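You operate a simulated robot arm through the tools that you are given. There is no shell and no other tool.

You are at the controls of a simulated robot arm. One attempt, no reset.

TASK
Wind clean paper on to the paper roll board under the cream-topped block.
Fine: lift the block off on to the bench; paper bar up, wind till no stain shows, bar down; lay the block back where it lay; hurt and break nothing.

Only the result counts: the job must be done as asked and must still hold three seconds after the hand-in. Knocking over, shifting, dropping, spilling or breaking anything else fails it.

THE ROBOT
A 7-joint arm with a fingered hand, fixed in place. Base frame: the origin is on the floor under the middle of its stand, x ahead of it, y to its left, z up. Lengths are in mm, angles in degrees, forces in N, time in s.
With the tool pointing down near the work surface it reaches from about 300 to 740 mm from the base axis. Its first joint turns from -166.0 to 166.0 degrees. Payload 4 kg.
The tool frame sits at the grasp point between the pads (the TCP): z along the fingers, y along the line on which they close. The tips reach 26 mm beyond it. The gripper opens to 132 mm; its body begins 73 mm behind the TCP. The gripper is a hand of 4 fingers: y runs from the thumb to the fingers, the wrist lies at [0, 0, -239] in the tool frame.
Orientation is told as [roll, pitch, yaw] about the base's x, y, z axes, in that order, counted from this pose: with the fingers straight down and closing along the base's y, the tool's x points along the base's -x, its y along +y and its z along -z.

THE INTERFACE
- The arm moves only by the tool apply_moves. Its argument "motion" is text: rows parted by semicolons, each of 6 numbers parted by spaces: the shift along the base's x, y, z in mm, then the turn, a rotation vector about the base's x, y, z in degrees. In form: x y z rx ry rz; .... A call has 1 to 20 rows; each row is the pose to reach, as a shift and turn from the pose commanded when the call began. Each row takes 0.2 s and may step no farther than 50 mm and 8.6 degrees from the row before; otherwise, the whole call is refused. A pose out of reach is approached as far as the arm can. The call stops where the force on the tool passes 70 N (or 10 N more than at its start, if that is more) or the arm is blocked; 0.2 s more then pass. In this call time passes only in rows, and 0.2 s behind the last. It gives the time, the measured TCP pose, the force on the tool (base axes), the opening and the grip force at its end, in the units of the frame above (readings bear some noise), with the torque about the TCP (base axes, N m) and any sound that the robot's microphone picked up.
- Cameras (640 x 400 px; columns grow to the right, rows downward): "scene" is fixed at [48.5, 649.9, 1444.1]; the picture's right is [-0.69, -0.72, 0.00], its down [-0.44, 0.42, -0.79] and it looks along [0.57, -0.55, -0.61] (base axes); focal length 257 px, centre (320, 200). "wrist" rides on the gripper at [68, 2, -97] in the tool frame; the picture's right is [-0.02, 1.00, 0.00], its down [-0.82, -0.02, -0.58] and it looks along [-0.58, -0.01, 0.82] (tool axes); focal length 270 px, centre (320, 200). There is no depth. A picture from a camera that has moved, and an enlarged one, comes with that camera's place and axes in the base frame and with its lens.
- capture(camera): a new picture of that camera. No time passes.
- lift_body(by): slides the trunk up (or, below 0, down) by that many mm; the arm rides with it, the base frame stays. It gives what a move gives, with no picture.
- finger_targets(finger1, finger2, finger3, thumb_bend): sets how far each is bent, from 0 (flat) to 1 (curled in); at 0.3 the hand is open as for a grip, at 0.7 the pads meet at the TCP. One left out holds its place. A second passes; each finger stops where it meets its share of the squeeze, and holds until it gets a number again. It is the only way to open and close the hand. It gives what a move gives, with no picture; readings hold the bend of each and the force on the fingers (four entries, about 0 where the hand has none), thumb and palm.
- close_up(camera, box): a new picture of the part [left, top, right, bottom] of that camera's present view, enlarged. No time passes.
- sign_off(): hands the job in; it is judged then, once.

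Places have to be worked out from the pictures, the camera data and where the tool is seen. Open the gripper and draw the arm clear of the work before you hand the job in, unless the task says otherwise.

The tools are called after ">>>" by a JSON object that holds its "method" and its "body". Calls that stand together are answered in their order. apply_moves: Moves the arm, as the interface text tells. Its arguments: {"type":"object","properties":{"motion":{"type":"string"}},"required":["motion"]} The other tools are called the same way: lift_body (by) moves the trunk up or down; finger_targets (finger1, finger2, finger3, thumb_bend) moves the fingers one by one; capture (camera) takes a picture; close_up (camera, box) takes an enlarged picture of a part of a camera's view; sign_off () hands the job in.

At the start:

```text
time: 0.0
eef_pos: [192.7, 441.1, 1263.2]
tool_rot: [0.1, 0.0, 0.0]
wrist_force: [-0.8, -0.1, -0.1]
wrist_torque: [-0.01, 0.01, 0.01]
width: 131.9
finger_force: 0.1
shape: jaw
bend: [0.3, 0.3, 0.3, 0.3]
finger forces: [0.0, 0.0, 0.0, 0.0, 0.1, 0.0]
trunk travel left (down, up): [-500.0, 90.0]
```

scene: 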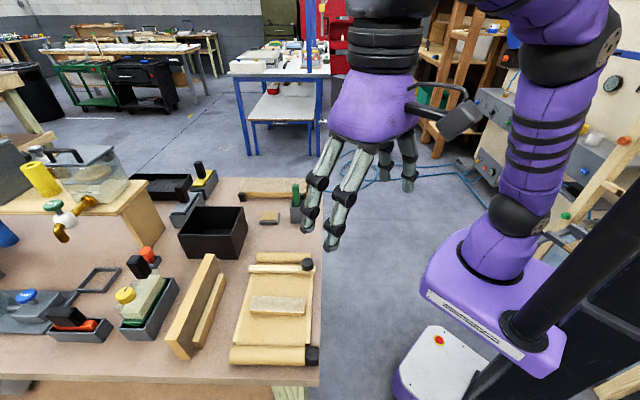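
wrist: 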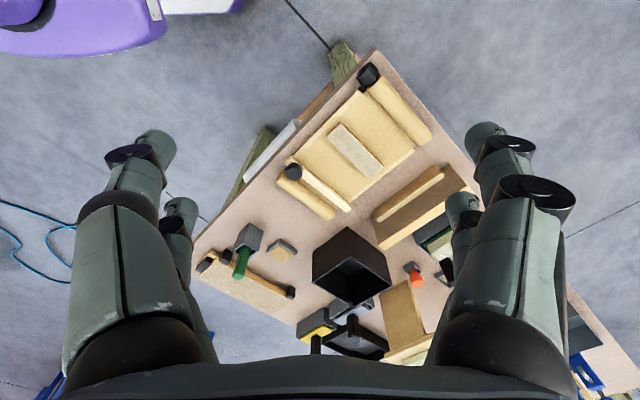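

I start by looking closer at the bench and the paper roll board from both cameras; no motion yet.

>>> {"method": "close_up", "body": {"camera": "scene", "box": [160, 230, 340, 400]}}

>>> {"method": "close_up", "body": {"camera": "scene", "box": [0, 140, 320, 400]}}

>>> {"method": "close_up", "body": {"camera": "wrist", "box": [190, 40, 480, 360]}}

```text
2.35 times, centred on (250, 315) of scene
camera zoom: at [48.5, 649.9, 1444.1], right [-0.69, -0.72, 0.0], down [-0.44, 0.42, -0.79], along [0.57, -0.55, -0.61], focal length 604 px, centre (485, -71)
```

zoom: 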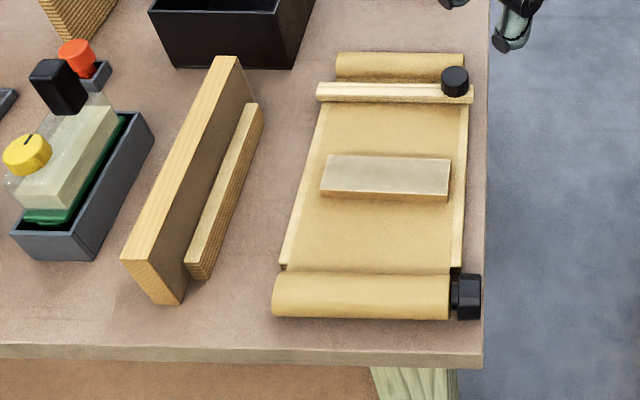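

```text
1.54 times, centred on (160, 270) of scene
camera zoom: at [48.5, 649.9, 1444.1], right [-0.69, -0.72, 0.0], down [-0.44, 0.42, -0.79], along [0.57, -0.55, -0.61], focal length 395 px, centre (566, 92)
```

zoom: 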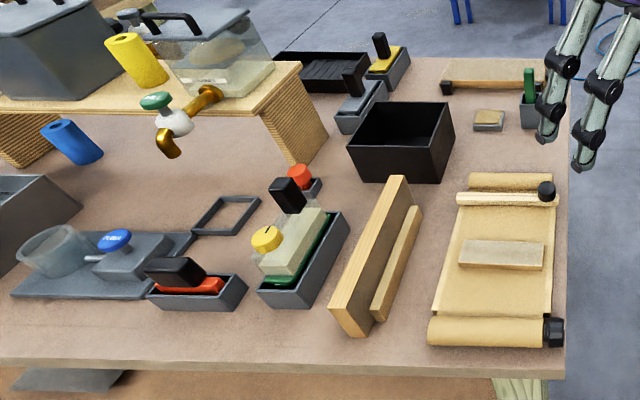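

```text
1.25 times, centred on (335, 200) of wrist
camera zoom: at [124.3, 442.3, 1359.9], right [0.02, 1.0, 0.0], down [0.82, -0.02, 0.58], along [0.58, -0.01, -0.82], focal length 338 px, centre (301, 200)
```

zoom: 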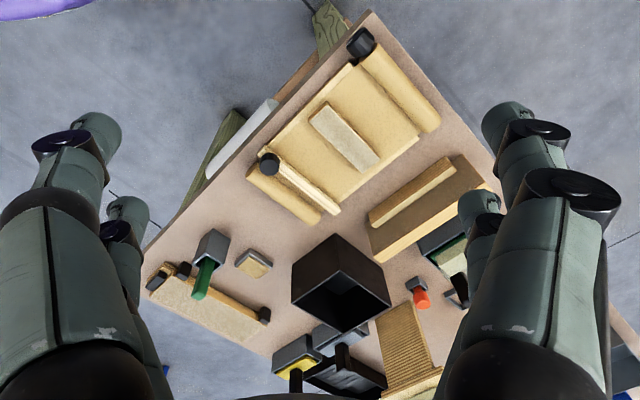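

The board lies at the bench edge with its axis turned about 45°: triangulating gives the wind knob near (209, 516, 904), the bar knob near (362, 391, 930), and the block centre near (336, 501, top ~909). I turn the hand 45° and bring it above the board, staying high, to look from closer.

>>> {"method": "apply_moves", "body": {"motion": "20 6 -10 0 0 7.5; 40 12 -20 0 0 15; 60 18 -30 0 0 22.5; 80 24 -40 0 0 30; 100 30 -50 0 0 37.5; 110 33 -60 0 0 45"}}

>>> {"method": "capture", "body": {"camera": "wrist"}}

>>> {"method": "capture", "body": {"camera": "scene"}}

```text
time: 1.4
eef_pos: [302.9, 474.0, 1202.1]
tool_rot: [0.0, 0.1, 45.1]
wrist_force: [0.1, 0.6, -1.1]
wrist_torque: [0.01, -0.04, -0.01]
width: 131.8
finger_force: 0.0
shape: jaw
bend: [0.3, 0.3, 0.3, 0.3]
finger forces: [0.1, 0.1, 0.0, 0.0, 0.1, 0.0]
trunk travel left (down, up): [-500.0, 90.0]
```

```text
taken
camera wrist: at [253.3, 426.7, 1298.3], right [-0.69, 0.72, 0.0], down [0.59, 0.56, 0.58], along [0.42, 0.4, -0.82], focal length 270 px, centre (320, 200)
```

wrist: 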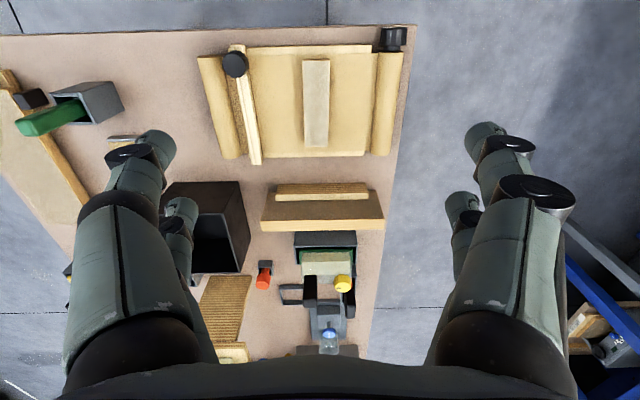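

```text
taken
```

scene: 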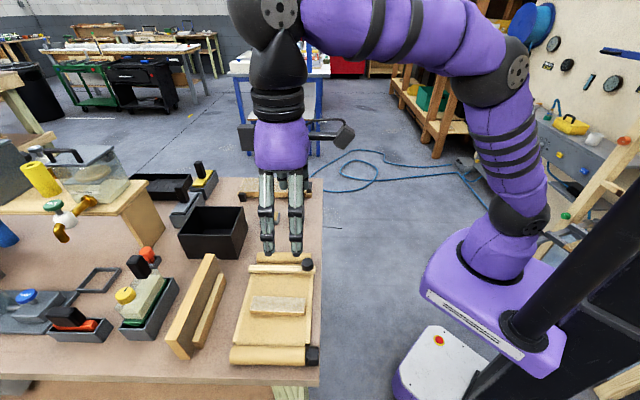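

The hand is now above the board. I zoom in on the board from the wrist camera to see the bar, its hinge, the wind knob and the stain.

>>> {"method": "close_up", "body": {"camera": "wrist", "box": [180, 15, 430, 175]}}

>>> {"method": "close_up", "body": {"camera": "scene", "box": [220, 245, 340, 385]}}

>>> {"method": "close_up", "body": {"camera": "scene", "box": [220, 80, 360, 270]}}

```text
2.50 times, centred on (305, 95) of wrist
camera zoom: at [253.3, 426.7, 1298.3], right [-0.69, 0.72, 0.0], down [0.59, 0.56, 0.58], along [0.42, 0.4, -0.82], focal length 676 px, centre (358, 462)
```

zoom: 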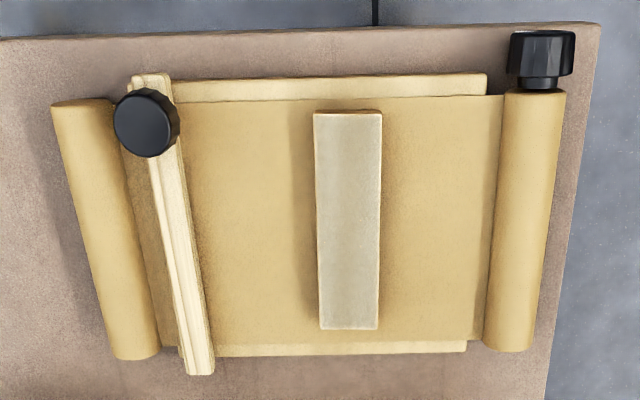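

```text
2.86 times, centred on (280, 315) of scene
camera zoom: at [48.5, 649.9, 1444.1], right [-0.69, -0.72, 0.0], down [-0.44, 0.42, -0.79], along [0.57, -0.55, -0.61], focal length 733 px, centre (434, -129)
```

zoom: 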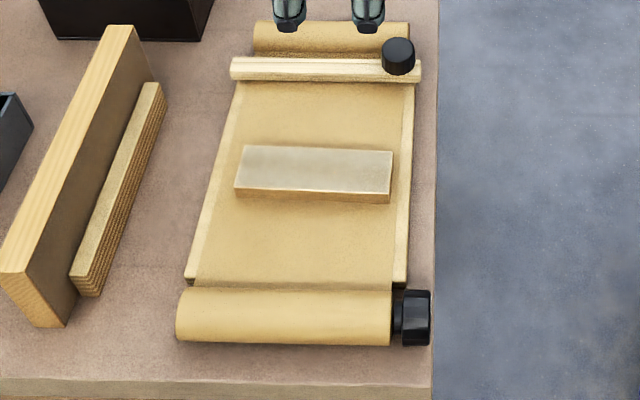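

```text
2.11 times, centred on (290, 175) of scene
camera zoom: at [48.5, 649.9, 1444.1], right [-0.69, -0.72, 0.0], down [-0.44, 0.42, -0.79], along [0.57, -0.55, -0.61], focal length 540 px, centre (383, 253)
```

zoom: 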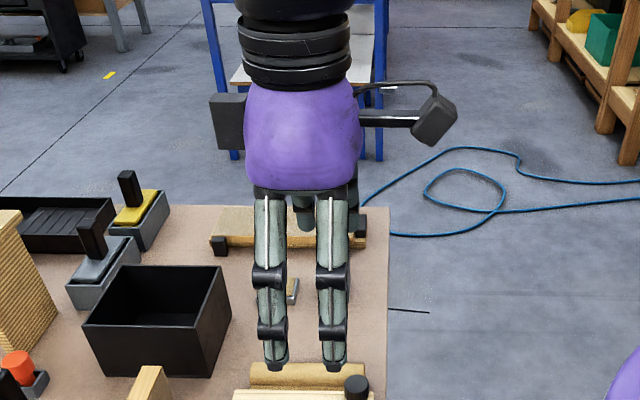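

The board is clear now: wind knob (horizontal axis, about 32 mm across) at the robot-side end of the right-hand roll, the wooden bar with an upright black knob at the left, the block (≈120×40 mm) in the middle. I move lower and back with the hand to see the bar's hinge and heights better.

>>> {"method": "apply_moves", "body": {"motion": "6 -15 -36 0 0 0; 12 -30 -72 0 0 0; 18 -46 -108 0 0 0; 24 -62 -144 0 0 0; 30 -75 -175 0 0 0; 33 -82 -192 0 0 0"}}

>>> {"method": "capture", "body": {"camera": "wrist"}}

>>> {"method": "capture", "body": {"camera": "scene"}}

```text
time: 2.8
eef_pos: [336.2, 392.4, 1009.8]
tool_rot: [0.0, 0.0, 45.1]
wrist_force: [-0.2, -0.2, -0.5]
wrist_torque: [0.04, 0.04, -0.02]
width: 131.8
finger_force: 0.1
shape: jaw
bend: [0.3, 0.3, 0.3, 0.3]
finger forces: [0.1, 0.1, 0.0, 0.0, 0.0, 0.1]
trunk travel left (down, up): [-500.0, 90.0]
```

```text
taken
camera wrist: at [287.2, 344.4, 1107.3], right [-0.69, 0.72, 0.0], down [0.59, 0.56, 0.58], along [0.42, 0.4, -0.82], focal length 270 px, centre (320, 200)
```

wrist: 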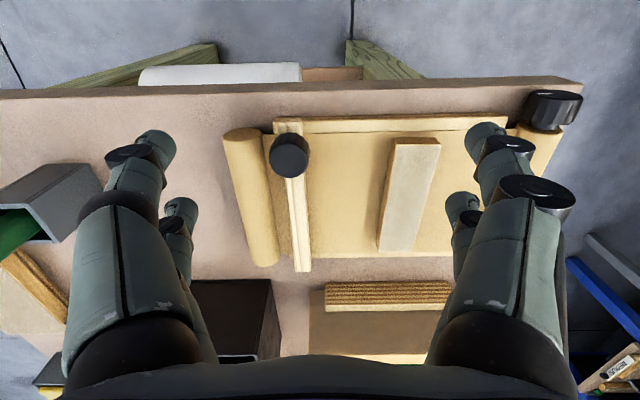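

```text
taken
```

scene: 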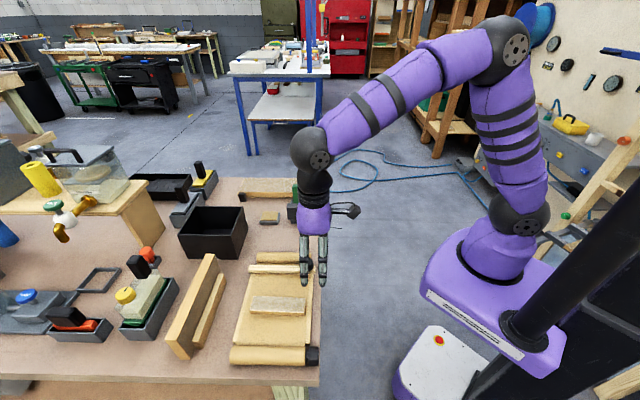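

>>> {"method": "close_up", "body": {"camera": "wrist", "box": [210, 80, 460, 290]}}

>>> {"method": "close_up", "body": {"camera": "wrist", "box": [460, 70, 640, 190]}}

```text
1.90 times, centred on (335, 185) of wrist
camera zoom: at [287.2, 344.4, 1107.3], right [-0.69, 0.72, 0.0], down [0.59, 0.56, 0.58], along [0.42, 0.4, -0.82], focal length 515 px, centre (291, 229)
```

zoom: 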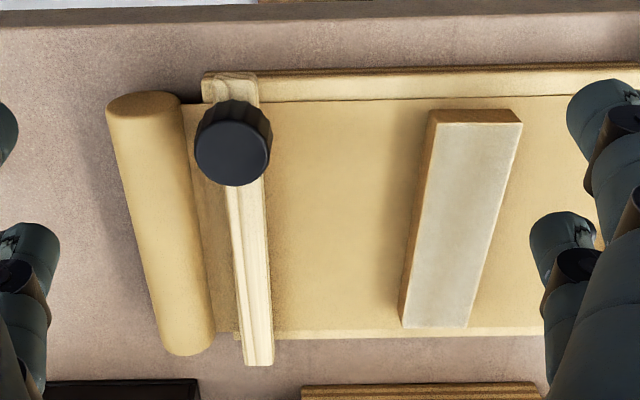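

```text
3.33 times, centred on (550, 130) of wrist
camera zoom: at [287.2, 344.4, 1107.3], right [-0.69, 0.72, 0.0], down [0.59, 0.56, 0.58], along [0.42, 0.4, -0.82], focal length 901 px, centre (-447, 433)
```

zoom: 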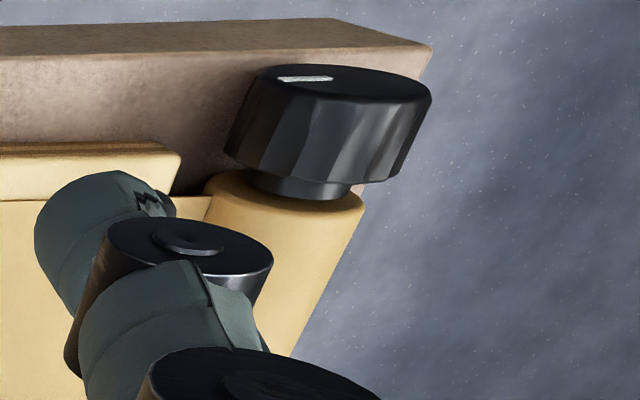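

The bar's top is at z≈912 running n≈511–681 along the board with its fluted knob (top z≈935) at the robot-side end. Before touching anything I test the fingers in free air to learn which is which: bend finger1 and thumb partly.

>>> {"method": "finger_targets", "body": {"finger1": 0.5}}

>>> {"method": "capture", "body": {"camera": "wrist"}}

```text
time: 3.8
eef_pos: [337.0, 392.6, 1008.8]
tool_rot: [0.0, 0.0, 45.1]
wrist_force: [0.0, 1.4, -0.2]
wrist_torque: [0.01, 0.0, 0.01]
width: 99.9
finger_force: 0.0
shape: fingers
bend: [0.5, 0.3, 0.3, 0.3]
finger forces: [0.0, 0.0, 0.0, 0.0, 0.0, 0.0]
trunk travel left (down, up): [-500.0, 90.0]
```

```text
taken
camera wrist: at [287.2, 344.5, 1107.6], right [-0.69, 0.72, 0.0], down [0.59, 0.56, 0.58], along [0.42, 0.4, -0.82], focal length 270 px, centre (320, 200)
```

wrist: 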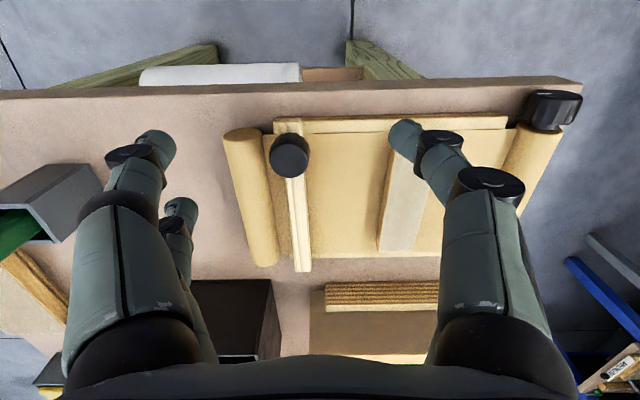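

Finger1 is the near right one (tool +x, +y side). Now I test finger2 and then finger3/thumb.

>>> {"method": "finger_targets", "body": {"finger1": 0.3, "finger2": 0.5}}

>>> {"method": "capture", "body": {"camera": "wrist"}}

>>> {"method": "finger_targets", "body": {"finger2": 0.3, "finger3": 0.5}}

>>> {"method": "capture", "body": {"camera": "wrist"}}

>>> {"method": "finger_targets", "body": {"finger3": 0.3, "thumb_bend": 0.5}}

>>> {"method": "capture", "body": {"camera": "wrist"}}

```text
time: 4.8
eef_pos: [336.6, 391.3, 1010.7]
tool_rot: [0.1, -0.1, 45.0]
wrist_force: [0.4, 0.1, -0.7]
wrist_torque: [-0.01, 0.0, -0.01]
width: 132.5
finger_force: 0.0
shape: fingers
bend: [0.3, 0.5, 0.3, 0.3]
finger forces: [0.1, 0.1, 0.0, 0.0, 0.1, 0.0]
trunk travel left (down, up): [-500.0, 90.0]
```

```text
taken
camera wrist: at [287.2, 344.5, 1107.6], right [-0.69, 0.72, 0.0], down [0.59, 0.56, 0.58], along [0.42, 0.4, -0.82], focal length 270 px, centre (320, 200)
```

wrist: 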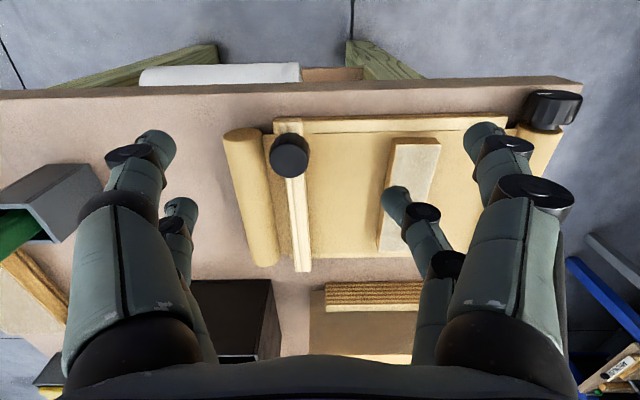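

```text
time: 5.8
eef_pos: [336.3, 391.6, 1011.1]
tool_rot: [0.0, 0.0, 45.0]
wrist_force: [0.4, 0.6, 0.3]
wrist_torque: [-0.04, 0.01, 0.01]
width: 132.5
finger_force: 0.0
shape: fingers
bend: [0.3, 0.3, 0.5, 0.3]
finger forces: [0.1, 0.0, 0.0, 0.0, 0.0, 0.0]
trunk travel left (down, up): [-500.0, 90.0]
```

```text
taken
camera wrist: at [287.2, 344.5, 1107.6], right [-0.69, 0.72, 0.0], down [0.59, 0.56, 0.58], along [0.42, 0.4, -0.82], focal length 270 px, centre (320, 200)
```

wrist: 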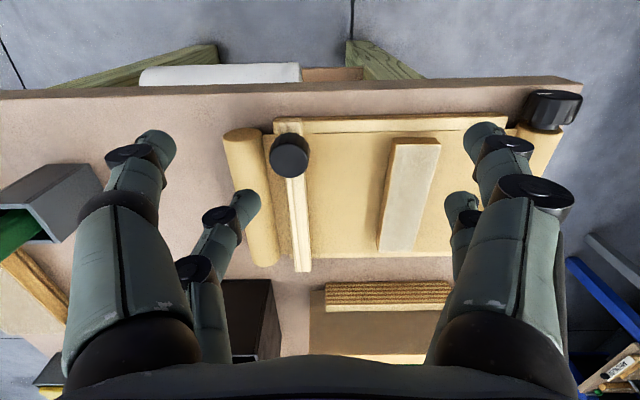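

```text
time: 6.8
eef_pos: [336.1, 391.5, 1009.9]
tool_rot: [0.1, 0.0, 45.0]
wrist_force: [0.6, -0.4, -0.1]
wrist_torque: [0.01, 0.0, 0.01]
width: 99.2
finger_force: 0.0
shape: fingers
bend: [0.3, 0.3, 0.3, 0.5]
finger forces: [0.0, 0.1, 0.0, 0.1, 0.1, 0.0]
trunk travel left (down, up): [-500.0, 90.0]
```

```text
taken
camera wrist: at [287.2, 344.5, 1107.6], right [-0.69, 0.72, 0.0], down [0.59, 0.56, 0.58], along [0.42, 0.4, -0.82], focal length 270 px, centre (320, 200)
```

wrist: 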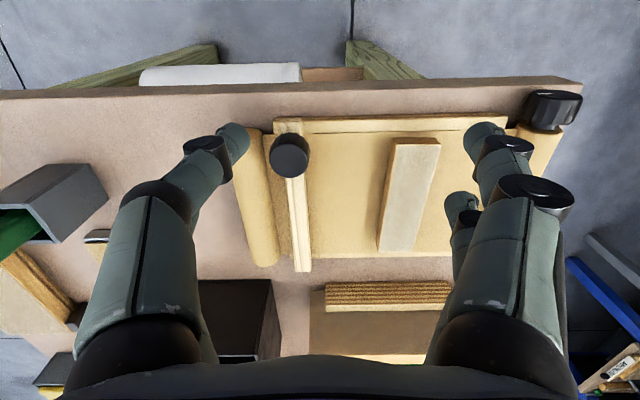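

Finger map is clear: finger1 (+x,+y), finger2 (−x,+y), finger3 (−x,−y), thumb (+x,−y); the gap is about 330·(0.7−bend) mm. I set all to 0.5 (≈66 mm gap) for the 40 mm block and look at the finger shape.

>>> {"method": "finger_targets", "body": {"finger1": 0.5, "finger2": 0.5, "finger3": 0.5, "thumb_bend": 0.5}}

>>> {"method": "close_up", "body": {"camera": "scene", "box": [250, 170, 380, 310]}}

>>> {"method": "capture", "body": {"camera": "wrist"}}

```text
time: 7.8
eef_pos: [336.7, 392.0, 1011.6]
tool_rot: [0.0, 0.0, 45.0]
wrist_force: [0.2, 0.0, 0.8]
wrist_torque: [-0.02, 0.0, -0.01]
width: 66.6
finger_force: 0.0
shape: fingers
bend: [0.5, 0.5, 0.5, 0.5]
finger forces: [0.0, 0.1, 0.1, 0.1, 0.0, 0.0]
trunk travel left (down, up): [-500.0, 90.0]
```

```text
2.86 times, centred on (315, 240) of scene
camera zoom: at [48.5, 649.9, 1444.1], right [-0.69, -0.72, 0.0], down [-0.44, 0.42, -0.79], along [0.57, -0.55, -0.61], focal length 733 px, centre (334, 86)
```

zoom: 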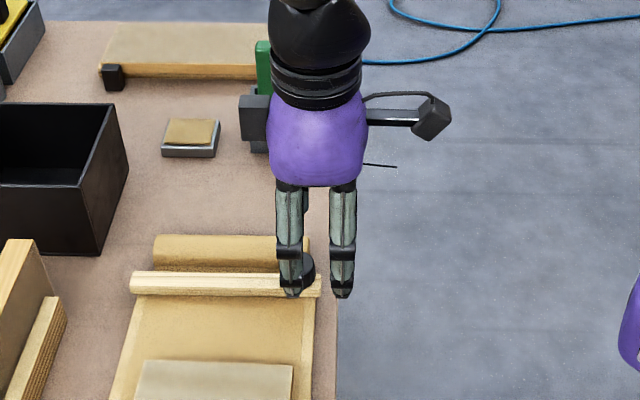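

```text
taken
camera wrist: at [287.2, 344.5, 1107.6], right [-0.69, 0.72, 0.0], down [0.59, 0.56, 0.58], along [0.42, 0.4, -0.82], focal length 270 px, centre (320, 200)
```

wrist: 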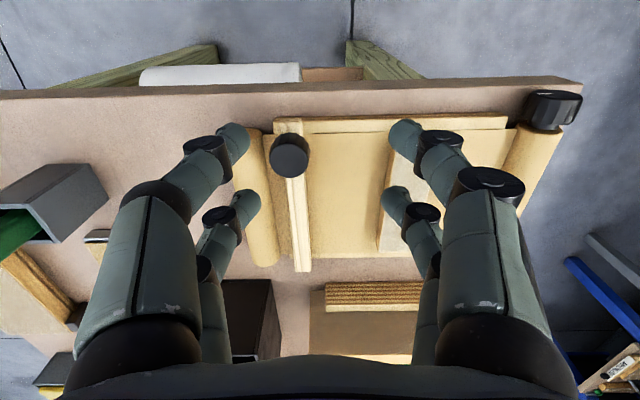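

The gap reads 66.6 mm as expected. I move over the block centre (about x 338, y 500) at z≈965, still well above it, to check alignment.

>>> {"method": "apply_moves", "body": {"motion": "0 27 0 0 0 0; 1 54 -5 0 0 0; 1 81 -15 0 0 0; 1 108 -30 0 0 0; 1 108 -45 0 0 0"}}

>>> {"method": "capture", "body": {"camera": "wrist"}}

>>> {"method": "close_up", "body": {"camera": "scene", "box": [210, 220, 350, 380]}}

```text
time: 9.0
eef_pos: [336.7, 500.9, 965.8]
tool_rot: [0.1, 0.0, 45.0]
wrist_force: [-0.3, -0.5, 0.7]
wrist_torque: [-0.01, 0.01, 0.03]
width: 66.4
finger_force: 0.1
shape: fingers
bend: [0.5, 0.5, 0.5, 0.5]
finger forces: [0.1, 0.0, 0.0, 0.0, 0.0, 0.0]
trunk travel left (down, up): [-500.0, 90.0]
```

```text
taken
camera wrist: at [287.2, 453.1, 1062.2], right [-0.69, 0.72, 0.0], down [0.59, 0.56, 0.58], along [0.42, 0.4, -0.82], focal length 270 px, centre (320, 200)
```

wrist: 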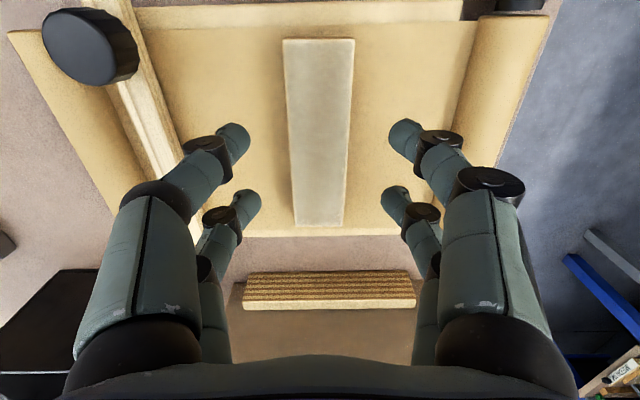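

```text
2.50 times, centred on (280, 300) of scene
camera zoom: at [48.5, 649.9, 1444.1], right [-0.69, -0.72, 0.0], down [-0.44, 0.42, -0.79], along [0.57, -0.55, -0.61], focal length 642 px, centre (420, -50)
```

zoom: 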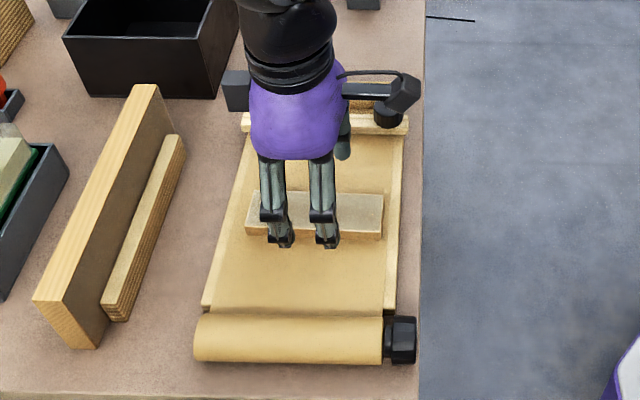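

The block is centred between the fingers within 1–2 mm and its axis is at about yaw 44.2°. I trim yaw by −0.8° and descend to z≈936, then check.

>>> {"method": "apply_moves", "body": {"motion": "0 0 -8 0 0 -0.4; 0.3 -0.3 -16 0 0 -0.8; 0.3 -0.3 -24 0 0 -0.8; 0.3 -0.3 -30 0 0 -0.8"}}

>>> {"method": "capture", "body": {"camera": "wrist"}}

>>> {"method": "close_up", "body": {"camera": "scene", "box": [230, 270, 330, 340]}}

```text
time: 10.0
eef_pos: [336.4, 498.6, 936.2]
tool_rot: [0.1, -0.1, 44.2]
wrist_force: [-0.4, 0.0, -0.2]
wrist_torque: [0.0, 0.01, -0.02]
width: 66.6
finger_force: 0.1
shape: fingers
bend: [0.5, 0.5, 0.5, 0.5]
finger forces: [0.0, 0.0, 0.1, 0.1, 0.0, 0.1]
trunk travel left (down, up): [-500.0, 90.0]
```

```text
taken
camera wrist: at [287.4, 452.6, 1032.3], right [-0.68, 0.73, 0.0], down [0.6, 0.55, 0.58], along [0.42, 0.39, -0.82], focal length 270 px, centre (320, 200)
```

wrist: 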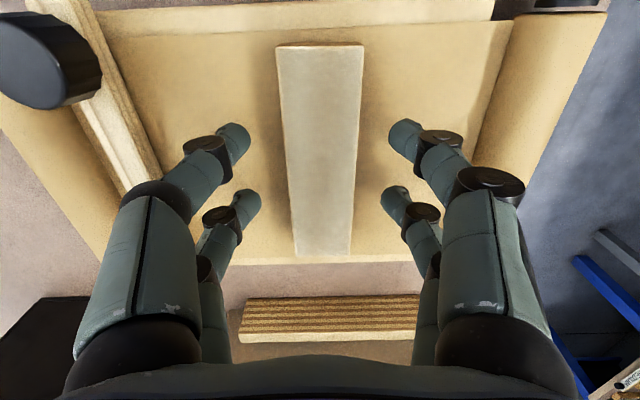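

```text
5.71 times, centred on (280, 305) of scene
camera zoom: at [48.5, 649.9, 1444.1], right [-0.69, -0.72, 0.0], down [-0.44, 0.42, -0.79], along [0.57, -0.55, -0.61], focal length 1467 px, centre (549, -400)
```

zoom: 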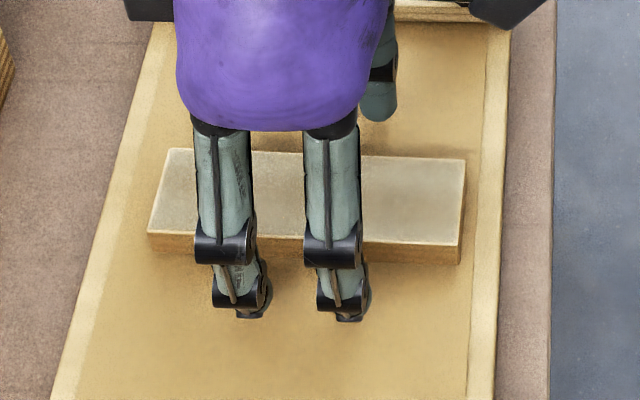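

Fingers straddle the block with even clearance. I lower in small steps (to z≈928) watching the force.

>>> {"method": "apply_moves", "body": {"motion": "0 0 -2 0 0 0; 0 0 -4 0 0 0; 0 0 -6 0 0 0; 0 0 -8 0 0 0"}}

>>> {"method": "close_up", "body": {"camera": "scene", "box": [230, 270, 330, 340]}}

```text
time: 11.0
eef_pos: [337.0, 499.1, 927.6]
tool_rot: [0.0, 0.0, 44.2]
wrist_force: [0.7, 0.4, 0.4]
wrist_torque: [0.0, 0.01, 0.03]
width: 66.7
finger_force: 0.0
shape: fingers
bend: [0.5, 0.5, 0.5, 0.5]
finger forces: [0.0, 0.1, 0.0, 0.0, 0.0, 0.1]
trunk travel left (down, up): [-500.0, 90.0]
```

```text
5.71 times, centred on (280, 305) of scene
camera zoom: at [48.5, 649.9, 1444.1], right [-0.69, -0.72, 0.0], down [-0.44, 0.42, -0.79], along [0.57, -0.55, -0.61], focal length 1467 px, centre (549, -400)
```

zoom: 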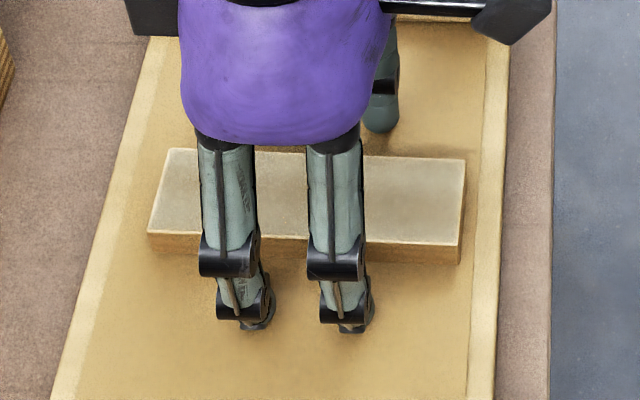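

No contact yet; I go 3 mm further, in 1 mm rows.

>>> {"method": "apply_moves", "body": {"motion": "0 0 -1 0 0 0; 0 0 -2 0 0 0; 0 0 -3 0 0 0"}}

```text
time: 11.8
eef_pos: [337.0, 498.9, 927.1]
tool_rot: [0.1, -0.1, 44.3]
wrist_force: [-1.7, -0.9, 11.8]
wrist_torque: [-0.05, 0.08, -0.01]
width: 66.4
finger_force: 6.7
shape: fingers
bend: [0.5, 0.5, 0.5, 0.5]
finger forces: [4.3, 2.8, 3.9, 0.1, 1.6, 0.0]
trunk travel left (down, up): [-500.0, 90.0]
```

The tips touch the paper at TCP z≈927 (about 12 N), so I back up about 4.5 mm from the commanded depth to clear the paper before closing.

>>> {"method": "apply_moves", "body": {"motion": "0 0 2 0 0 0; 0 0 4.5 0 0 0"}}

>>> {"method": "finger_targets", "body": {"finger1": 0.55, "finger2": 0.55, "finger3": 0.55, "thumb_bend": 0.55}}

>>> {"method": "close_up", "body": {"camera": "wrist", "box": [180, 30, 480, 270]}}

>>> {"method": "close_up", "body": {"camera": "scene", "box": [230, 270, 330, 340]}}

```text
time: 12.4
eef_pos: [336.1, 498.9, 929.3]
tool_rot: [0.0, 0.1, 44.1]
wrist_force: [0.6, 0.1, 0.4]
wrist_torque: [0.02, 0.01, -0.01]
width: 65.9
finger_force: 0.1
shape: fingers
bend: [0.5, 0.5, 0.5, 0.5]
finger forces: [0.0, 0.1, 0.1, 0.0, 0.0, 0.0]
trunk travel left (down, up): [-500.0, 90.0]
```

```text
time: 13.4
eef_pos: [336.5, 499.0, 929.2]
tool_rot: [0.0, 0.0, 44.2]
wrist_force: [-0.3, 0.1, 0.8]
wrist_torque: [-0.02, 0.0, 0.0]
width: 49.6
finger_force: 0.0
shape: fingers
bend: [0.55, 0.55, 0.55, 0.55]
finger forces: [0.1, 0.1, 0.0, 0.0, 0.0, 0.0]
trunk travel left (down, up): [-500.0, 90.0]
```

```text
1.67 times, centred on (330, 150) of wrist
camera zoom: at [286.9, 452.8, 1026.4], right [-0.68, 0.73, 0.0], down [0.6, 0.55, 0.58], along [0.42, 0.39, -0.82], focal length 450 px, centre (303, 283)
```

zoom: 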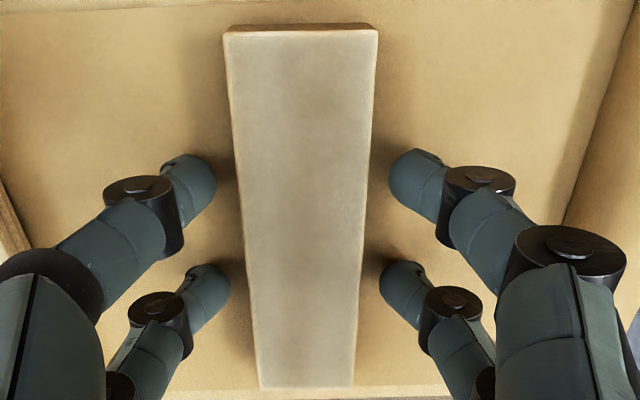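

```text
5.71 times, centred on (280, 305) of scene
camera zoom: at [48.5, 649.9, 1444.1], right [-0.69, -0.72, 0.0], down [-0.44, 0.42, -0.79], along [0.57, -0.55, -0.61], focal length 1467 px, centre (549, -400)
```

zoom: 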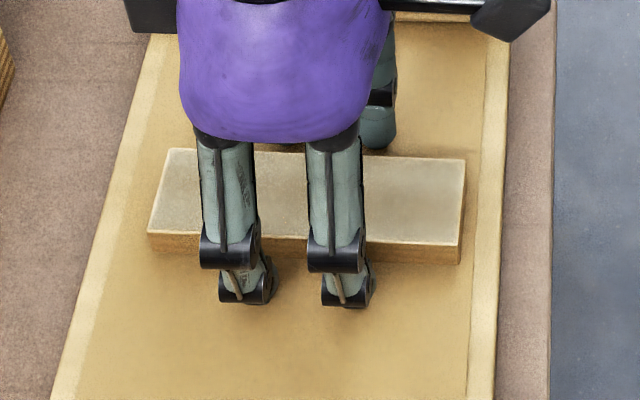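

Fingers sit evenly on both sides of the block, clear of the paper. I close on the block.

>>> {"method": "finger_targets", "body": {"finger1": 0.6, "finger2": 0.6, "finger3": 0.6, "thumb_bend": 0.6}}

>>> {"method": "close_up", "body": {"camera": "wrist", "box": [180, 30, 480, 270]}}

>>> {"method": "close_up", "body": {"camera": "scene", "box": [230, 270, 330, 340]}}

```text
time: 14.4
eef_pos: [337.0, 500.2, 928.8]
tool_rot: [0.0, -0.1, 44.2]
wrist_force: [-0.1, 0.5, -0.4]
wrist_torque: [0.01, -0.01, 0.0]
width: 35.6
finger_force: 1.0
shape: fingers
bend: [0.59, 0.59, 0.59, 0.6]
finger forces: [0.6, 0.5, 0.5, 0.0, 0.6, 0.0]
trunk travel left (down, up): [-500.0, 90.0]
```

```text
1.67 times, centred on (330, 150) of wrist
camera zoom: at [286.9, 452.8, 1026.3], right [-0.68, 0.73, 0.0], down [0.6, 0.55, 0.58], along [0.42, 0.39, -0.82], focal length 450 px, centre (303, 283)
```

zoom: 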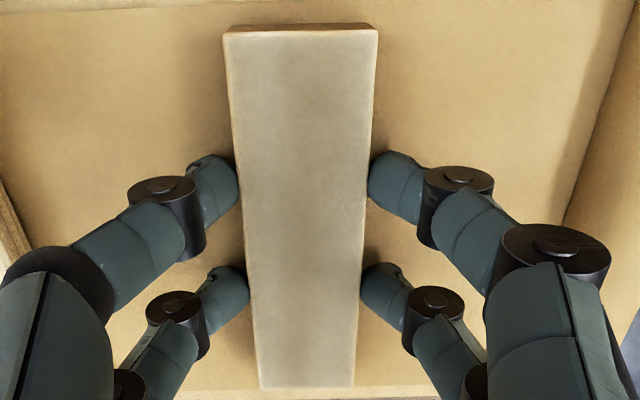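

```text
5.71 times, centred on (280, 305) of scene
camera zoom: at [48.5, 649.9, 1444.1], right [-0.69, -0.72, 0.0], down [-0.44, 0.42, -0.79], along [0.57, -0.55, -0.61], focal length 1467 px, centre (549, -400)
```

zoom: 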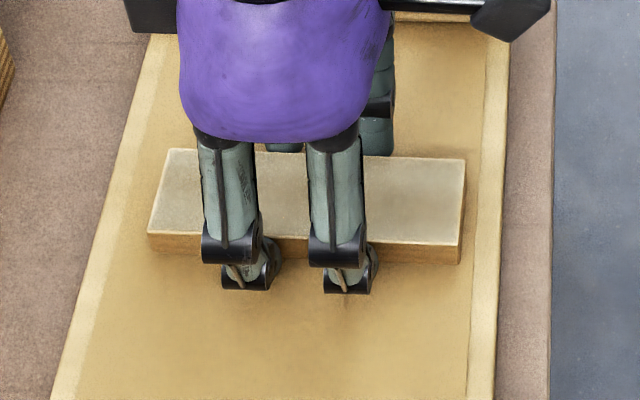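

All four touch lightly (≈0.5 N each) with symmetric contact. I squeeze more firmly.

>>> {"method": "finger_targets", "body": {"finger1": 0.66, "finger2": 0.66, "finger3": 0.66, "thumb_bend": 0.66}}

>>> {"method": "close_up", "body": {"camera": "wrist", "box": [180, 30, 480, 270]}}

```text
time: 15.4
eef_pos: [336.7, 499.1, 929.8]
tool_rot: [0.0, 0.0, 44.2]
wrist_force: [-0.7, 0.6, 1.1]
wrist_torque: [-0.02, 0.02, 0.03]
width: 32.7
finger_force: 9.4
shape: fingers
bend: [0.59, 0.6, 0.6, 0.63]
finger forces: [5.0, 4.6, 4.0, 0.0, 5.6, 0.0]
trunk travel left (down, up): [-500.0, 90.0]
```

```text
1.67 times, centred on (330, 150) of wrist
camera zoom: at [286.9, 452.8, 1026.3], right [-0.68, 0.73, 0.0], down [0.6, 0.55, 0.58], along [0.42, 0.39, -0.82], focal length 450 px, centre (303, 283)
```

zoom: 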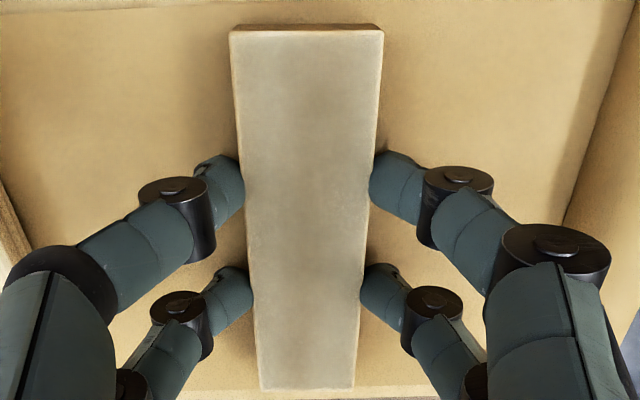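

Grip is about 9 N; the block crept about 1 mm, which I will compensate when putting it back. I lift gently 12 mm and check.

>>> {"method": "apply_moves", "body": {"motion": "0 0 2 0 0 0; 0 0 4 0 0 0; 0 0 6 0 0 0; 0 0 9 0 0 0; 0 0 12 0 0 0"}}

>>> {"method": "close_up", "body": {"camera": "wrist", "box": [180, 30, 480, 270]}}

>>> {"method": "close_up", "body": {"camera": "scene", "box": [230, 270, 330, 340]}}

```text
time: 16.6
eef_pos: [336.3, 497.9, 942.2]
tool_rot: [0.0, 0.1, 44.2]
wrist_force: [-0.1, 0.5, -0.5]
wrist_torque: [-0.01, -0.01, -0.04]
width: 32.5
finger_force: 9.2
shape: fingers
bend: [0.59, 0.6, 0.6, 0.63]
finger forces: [5.0, 4.6, 4.0, 0.0, 5.6, 0.0]
trunk travel left (down, up): [-500.0, 90.0]
```

```text
1.67 times, centred on (330, 150) of wrist
camera zoom: at [286.6, 452.6, 1038.5], right [-0.68, 0.73, 0.0], down [0.6, 0.55, 0.58], along [0.42, 0.39, -0.82], focal length 450 px, centre (303, 283)
```

zoom: 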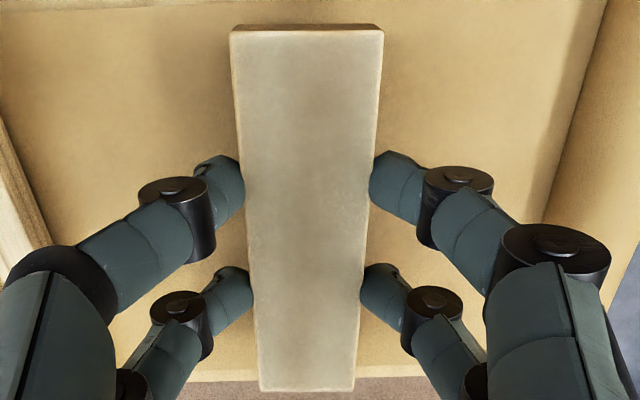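

```text
5.71 times, centred on (280, 305) of scene
camera zoom: at [48.5, 649.9, 1444.1], right [-0.69, -0.72, 0.0], down [-0.44, 0.42, -0.79], along [0.57, -0.55, -0.61], focal length 1467 px, centre (549, -400)
```

zoom: 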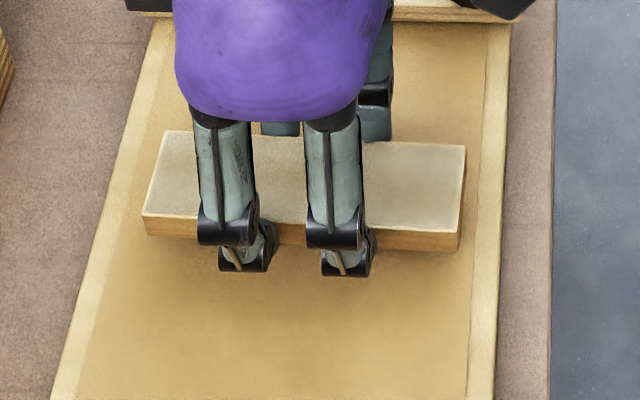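

The block is held securely. I raise it to z≈1010 (clearing the bar knob) and look at the uncovered paper before carrying it to the free bench area left of the board.

>>> {"method": "apply_moves", "body": {"motion": "0 0 10 0 0 0; 0 0 25 0 0 0; 0 0 42 0 0 0; 0 0 58 0 0 0; 0 0 68 0 0 0"}}

>>> {"method": "close_up", "body": {"camera": "scene", "box": [210, 220, 350, 380]}}

>>> {"method": "capture", "body": {"camera": "wrist"}}

```text
time: 17.8
eef_pos: [336.6, 498.4, 1009.0]
tool_rot: [0.0, 0.0, 44.2]
wrist_force: [-0.5, -0.2, -0.8]
wrist_torque: [-0.01, 0.03, -0.01]
width: 32.6
finger_force: 9.9
shape: fingers
bend: [0.59, 0.6, 0.6, 0.63]
finger forces: [5.0, 4.6, 4.1, 0.0, 5.6, 0.0]
trunk travel left (down, up): [-500.0, 90.0]
```

```text
2.50 times, centred on (280, 300) of scene
camera zoom: at [48.5, 649.9, 1444.1], right [-0.69, -0.72, 0.0], down [-0.44, 0.42, -0.79], along [0.57, -0.55, -0.61], focal length 642 px, centre (420, -50)
```

zoom: 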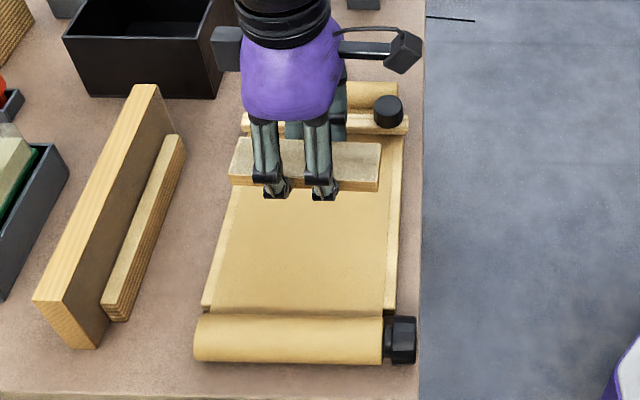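

```text
taken
camera wrist: at [285.8, 452.9, 1106.1], right [-0.68, 0.73, 0.0], down [0.6, 0.55, 0.58], along [0.42, 0.39, -0.82], focal length 270 px, centre (320, 200)
```

wrist: 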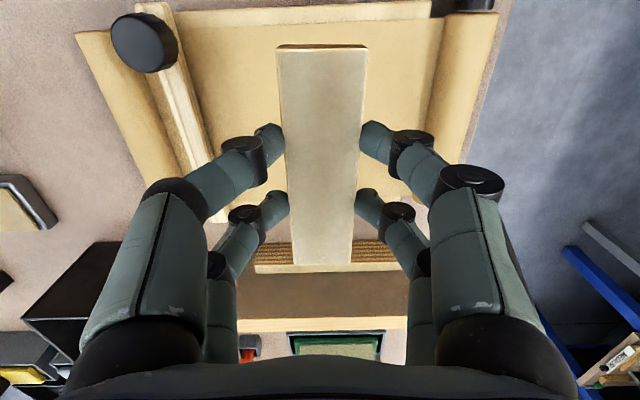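

The block is up and stable. I carry it sideways over the bar at this height to the free spot at about (470, 339).

>>> {"method": "apply_moves", "body": {"motion": "10 -12 0 0 0 0; 26 -32 0 0 0 0; 46 -55 0 0 0 0; 66 -79 0 0 0 0; 86 -103 0 0 0 0; 106 -127 0 0 0 0; 122 -147 0 0 0 0; 133 -159 0 0 0 0"}}

>>> {"method": "close_up", "body": {"camera": "scene", "box": [200, 160, 350, 380]}}

>>> {"method": "capture", "body": {"camera": "wrist"}}

```text
time: 19.6
eef_pos: [467.2, 339.2, 1009.6]
tool_rot: [0.0, -0.1, 44.2]
wrist_force: [1.0, -0.4, -0.1]
wrist_torque: [0.0, -0.02, 0.04]
width: 32.5
finger_force: 9.8
shape: fingers
bend: [0.59, 0.6, 0.6, 0.63]
finger forces: [5.1, 4.6, 4.0, 0.1, 5.6, 0.0]
trunk travel left (down, up): [-500.0, 90.0]
```

```text
1.82 times, centred on (275, 270) of scene
camera zoom: at [48.5, 649.9, 1444.1], right [-0.69, -0.72, 0.0], down [-0.44, 0.42, -0.79], along [0.57, -0.55, -0.61], focal length 467 px, centre (402, 73)
```

zoom: 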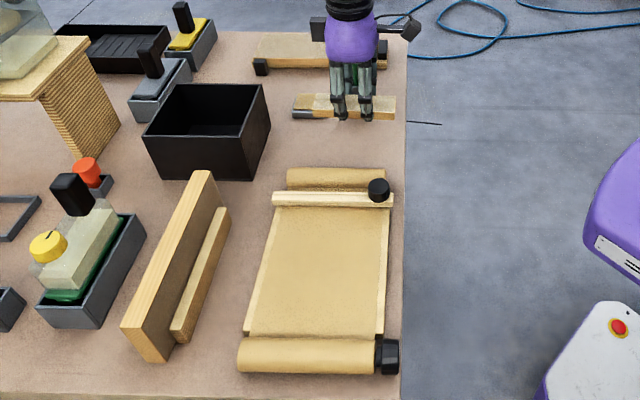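

```text
taken
camera wrist: at [418.4, 293.2, 1105.9], right [-0.68, 0.73, 0.0], down [0.6, 0.55, 0.58], along [0.42, 0.39, -0.82], focal length 270 px, centre (320, 200)
```

wrist: 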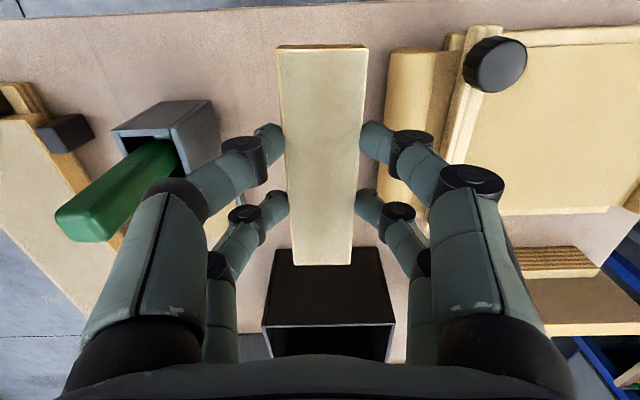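

The spot is free: grey box from s≈150 and the supply roll up to s≈42. I shift 4 mm further from the roll and lower toward the bench to z≈932.

>>> {"method": "apply_moves", "body": {"motion": "3 -3 -10 0 0 0; 3 -3 -26 0 0 0; 3 -3 -42 0 0 0; 3 -3 -58 0 0 0; 3 -3 -70 0 0 0; 3 -3 -77 0 0 0"}}

>>> {"method": "capture", "body": {"camera": "wrist"}}

>>> {"method": "close_up", "body": {"camera": "scene", "box": [240, 170, 340, 270]}}

```text
time: 21.0
eef_pos: [472.0, 336.7, 932.5]
tool_rot: [0.0, 0.1, 44.2]
wrist_force: [0.4, 0.0, 0.2]
wrist_torque: [0.01, -0.03, 0.0]
width: 32.4
finger_force: 10.3
shape: fingers
bend: [0.59, 0.6, 0.6, 0.63]
finger forces: [5.0, 4.6, 4.0, 0.1, 5.4, 0.0]
trunk travel left (down, up): [-500.0, 90.0]
```

```text
taken
camera wrist: at [422.7, 290.8, 1029.2], right [-0.68, 0.73, 0.0], down [0.6, 0.55, 0.58], along [0.42, 0.39, -0.82], focal length 270 px, centre (320, 200)
```

wrist: 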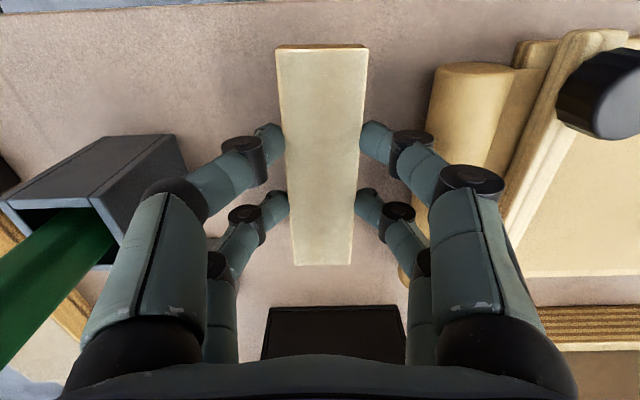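

```text
4.00 times, centred on (290, 220) of scene
camera zoom: at [48.5, 649.9, 1444.1], right [-0.69, -0.72, 0.0], down [-0.44, 0.42, -0.79], along [0.57, -0.55, -0.61], focal length 1027 px, centre (440, 120)
```

zoom: 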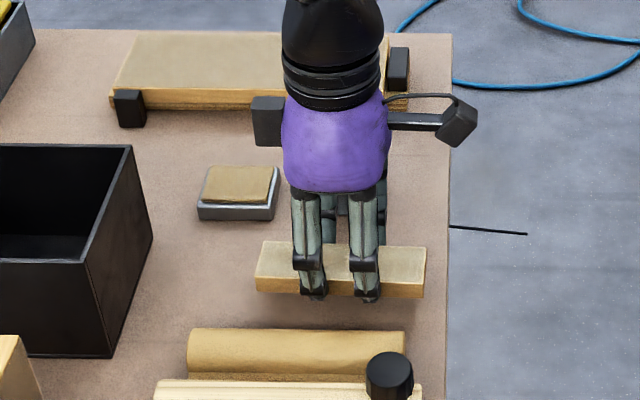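

Clear on both sides. I keep lowering in 2 mm rows toward contact with the bench.

>>> {"method": "apply_moves", "body": {"motion": "0 0 -2 0 0 0; 0 0 -4 0 0 0; 0 0 -6 0 0 0; 0 0 -8 0 0 0; 0 0 -10 0 0 0"}}

```text
time: 22.2
eef_pos: [471.3, 336.8, 922.5]
tool_rot: [0.0, 0.0, 44.2]
wrist_force: [-0.1, -1.0, -0.4]
wrist_torque: [0.01, -0.04, 0.0]
width: 32.6
finger_force: 9.4
shape: fingers
bend: [0.59, 0.6, 0.6, 0.63]
finger forces: [4.9, 4.6, 3.9, 0.0, 5.6, 0.0]
trunk travel left (down, up): [-500.0, 90.0]
```

>>> {"method": "close_up", "body": {"camera": "scene", "box": [260, 200, 320, 250]}}

>>> {"method": "apply_moves", "body": {"motion": "0 0 -1 0 0 0; 0 0 -2 0 0 0; 0 0 -3 0 0 0; 0 0 -4 0 0 0"}}

```text
8.00 times, centred on (290, 225) of scene
camera zoom: at [48.5, 649.9, 1444.1], right [-0.69, -0.72, 0.0], down [-0.44, 0.42, -0.79], along [0.57, -0.55, -0.61], focal length 2054 px, centre (560, 0)
```

zoom: 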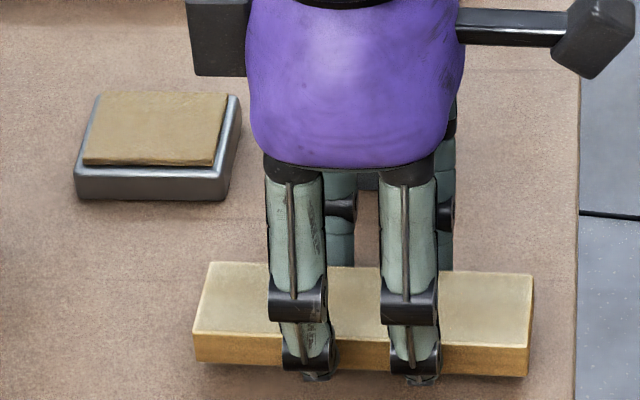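

```text
time: 23.2
eef_pos: [473.1, 337.1, 918.4]
tool_rot: [0.0, 0.0, 44.2]
wrist_force: [1.0, 0.0, 0.1]
wrist_torque: [0.0, -0.03, 0.01]
width: 32.8
finger_force: 9.6
shape: fingers
bend: [0.59, 0.6, 0.6, 0.63]
finger forces: [5.1, 4.6, 4.0, 0.0, 5.6, 0.1]
trunk travel left (down, up): [-500.0, 90.0]
```

No contact yet at z≈918.5; I continue 1 mm at a time.

>>> {"method": "apply_moves", "body": {"motion": "0 0 -1 0 0 0; 0 0 -2 0 0 0; 0 0 -3 0 0 0"}}

```text
time: 24.0
eef_pos: [473.4, 338.2, 916.3]
tool_rot: [0.0, -0.1, 44.2]
wrist_force: [-1.1, -0.7, -0.2]
wrist_torque: [0.01, 0.0, 0.01]
width: 32.7
finger_force: 9.3
shape: fingers
bend: [0.59, 0.6, 0.6, 0.63]
finger forces: [5.0, 4.7, 4.0, 0.1, 5.5, 0.0]
trunk travel left (down, up): [-500.0, 90.0]
```

>>> {"method": "apply_moves", "body": {"motion": "0 0 -1 0 0 0; 0 0 -2 0 0 0; 0 0 -3 0 0 0"}}

>>> {"method": "close_up", "body": {"camera": "scene", "box": [260, 200, 320, 250]}}

```text
time: 24.8
eef_pos: [472.9, 337.9, 914.7]
tool_rot: [0.1, -0.1, 44.3]
wrist_force: [-0.2, 1.6, 12.0]
wrist_torque: [0.01, 0.08, 0.03]
width: 32.5
finger_force: 11.6
shape: fingers
bend: [0.6, 0.6, 0.61, 0.63]
finger forces: [6.4, 5.9, 4.9, 0.1, 6.8, 0.0]
trunk travel left (down, up): [-500.0, 90.0]
```

```text
8.00 times, centred on (290, 225) of scene
camera zoom: at [48.5, 649.9, 1444.1], right [-0.69, -0.72, 0.0], down [-0.44, 0.42, -0.79], along [0.57, -0.55, -0.61], focal length 2054 px, centre (560, 0)
```

zoom: 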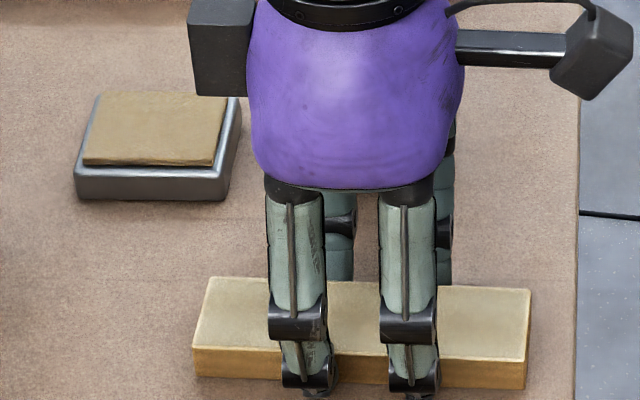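

Contact: about 12 N upward at z≈914.7, so the block sits on the bench. I ease up 1.5 mm and open the fingers a little.

>>> {"method": "apply_moves", "body": {"motion": "0 0 1.5 0 0 0"}}

>>> {"method": "finger_targets", "body": {"finger1": 0.55, "finger2": 0.55, "finger3": 0.55, "thumb_bend": 0.55}}

>>> {"method": "close_up", "body": {"camera": "wrist", "box": [180, 30, 480, 270]}}

>>> {"method": "close_up", "body": {"camera": "scene", "box": [260, 200, 320, 250]}}

```text
time: 25.2
eef_pos: [473.7, 337.5, 914.8]
tool_rot: [0.1, -0.1, 44.2]
wrist_force: [1.6, 2.4, 8.9]
wrist_torque: [0.1, 0.01, -0.01]
width: 32.2
finger_force: 12.2
shape: fingers
bend: [0.6, 0.6, 0.61, 0.63]
finger forces: [6.3, 5.8, 4.8, 0.0, 6.7, 0.0]
trunk travel left (down, up): [-500.0, 90.0]
```

```text
time: 26.2
eef_pos: [471.6, 337.4, 913.4]
tool_rot: [0.0, 0.0, 44.1]
wrist_force: [0.3, -0.7, 0.5]
wrist_torque: [-0.01, -0.01, -0.04]
width: 48.5
finger_force: 0.2
shape: fingers
bend: [0.55, 0.55, 0.55, 0.55]
finger forces: [0.0, 0.0, 0.1, 0.0, 0.1, 0.1]
trunk travel left (down, up): [-500.0, 90.0]
```

```text
1.67 times, centred on (330, 150) of wrist
camera zoom: at [423.0, 290.9, 1010.3], right [-0.68, 0.73, 0.0], down [0.6, 0.55, 0.58], along [0.42, 0.39, -0.82], focal length 450 px, centre (303, 283)
```

zoom: 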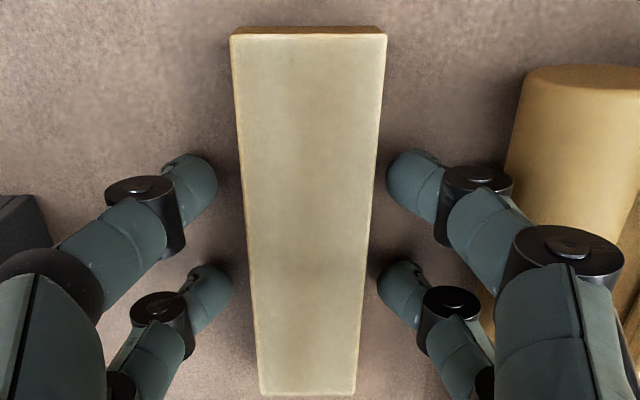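

```text
8.00 times, centred on (290, 225) of scene
camera zoom: at [48.5, 649.9, 1444.1], right [-0.69, -0.72, 0.0], down [-0.44, 0.42, -0.79], along [0.57, -0.55, -0.61], focal length 2054 px, centre (560, 0)
```

zoom: 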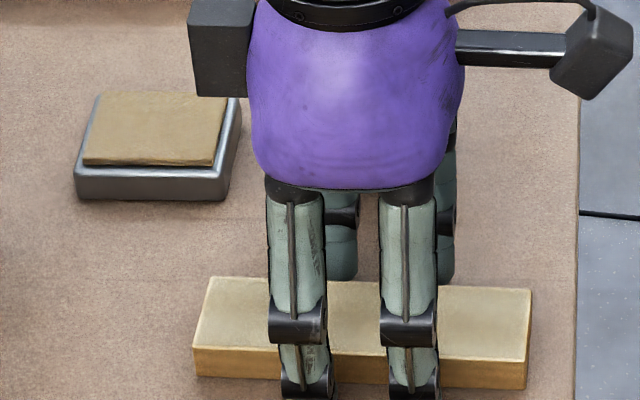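

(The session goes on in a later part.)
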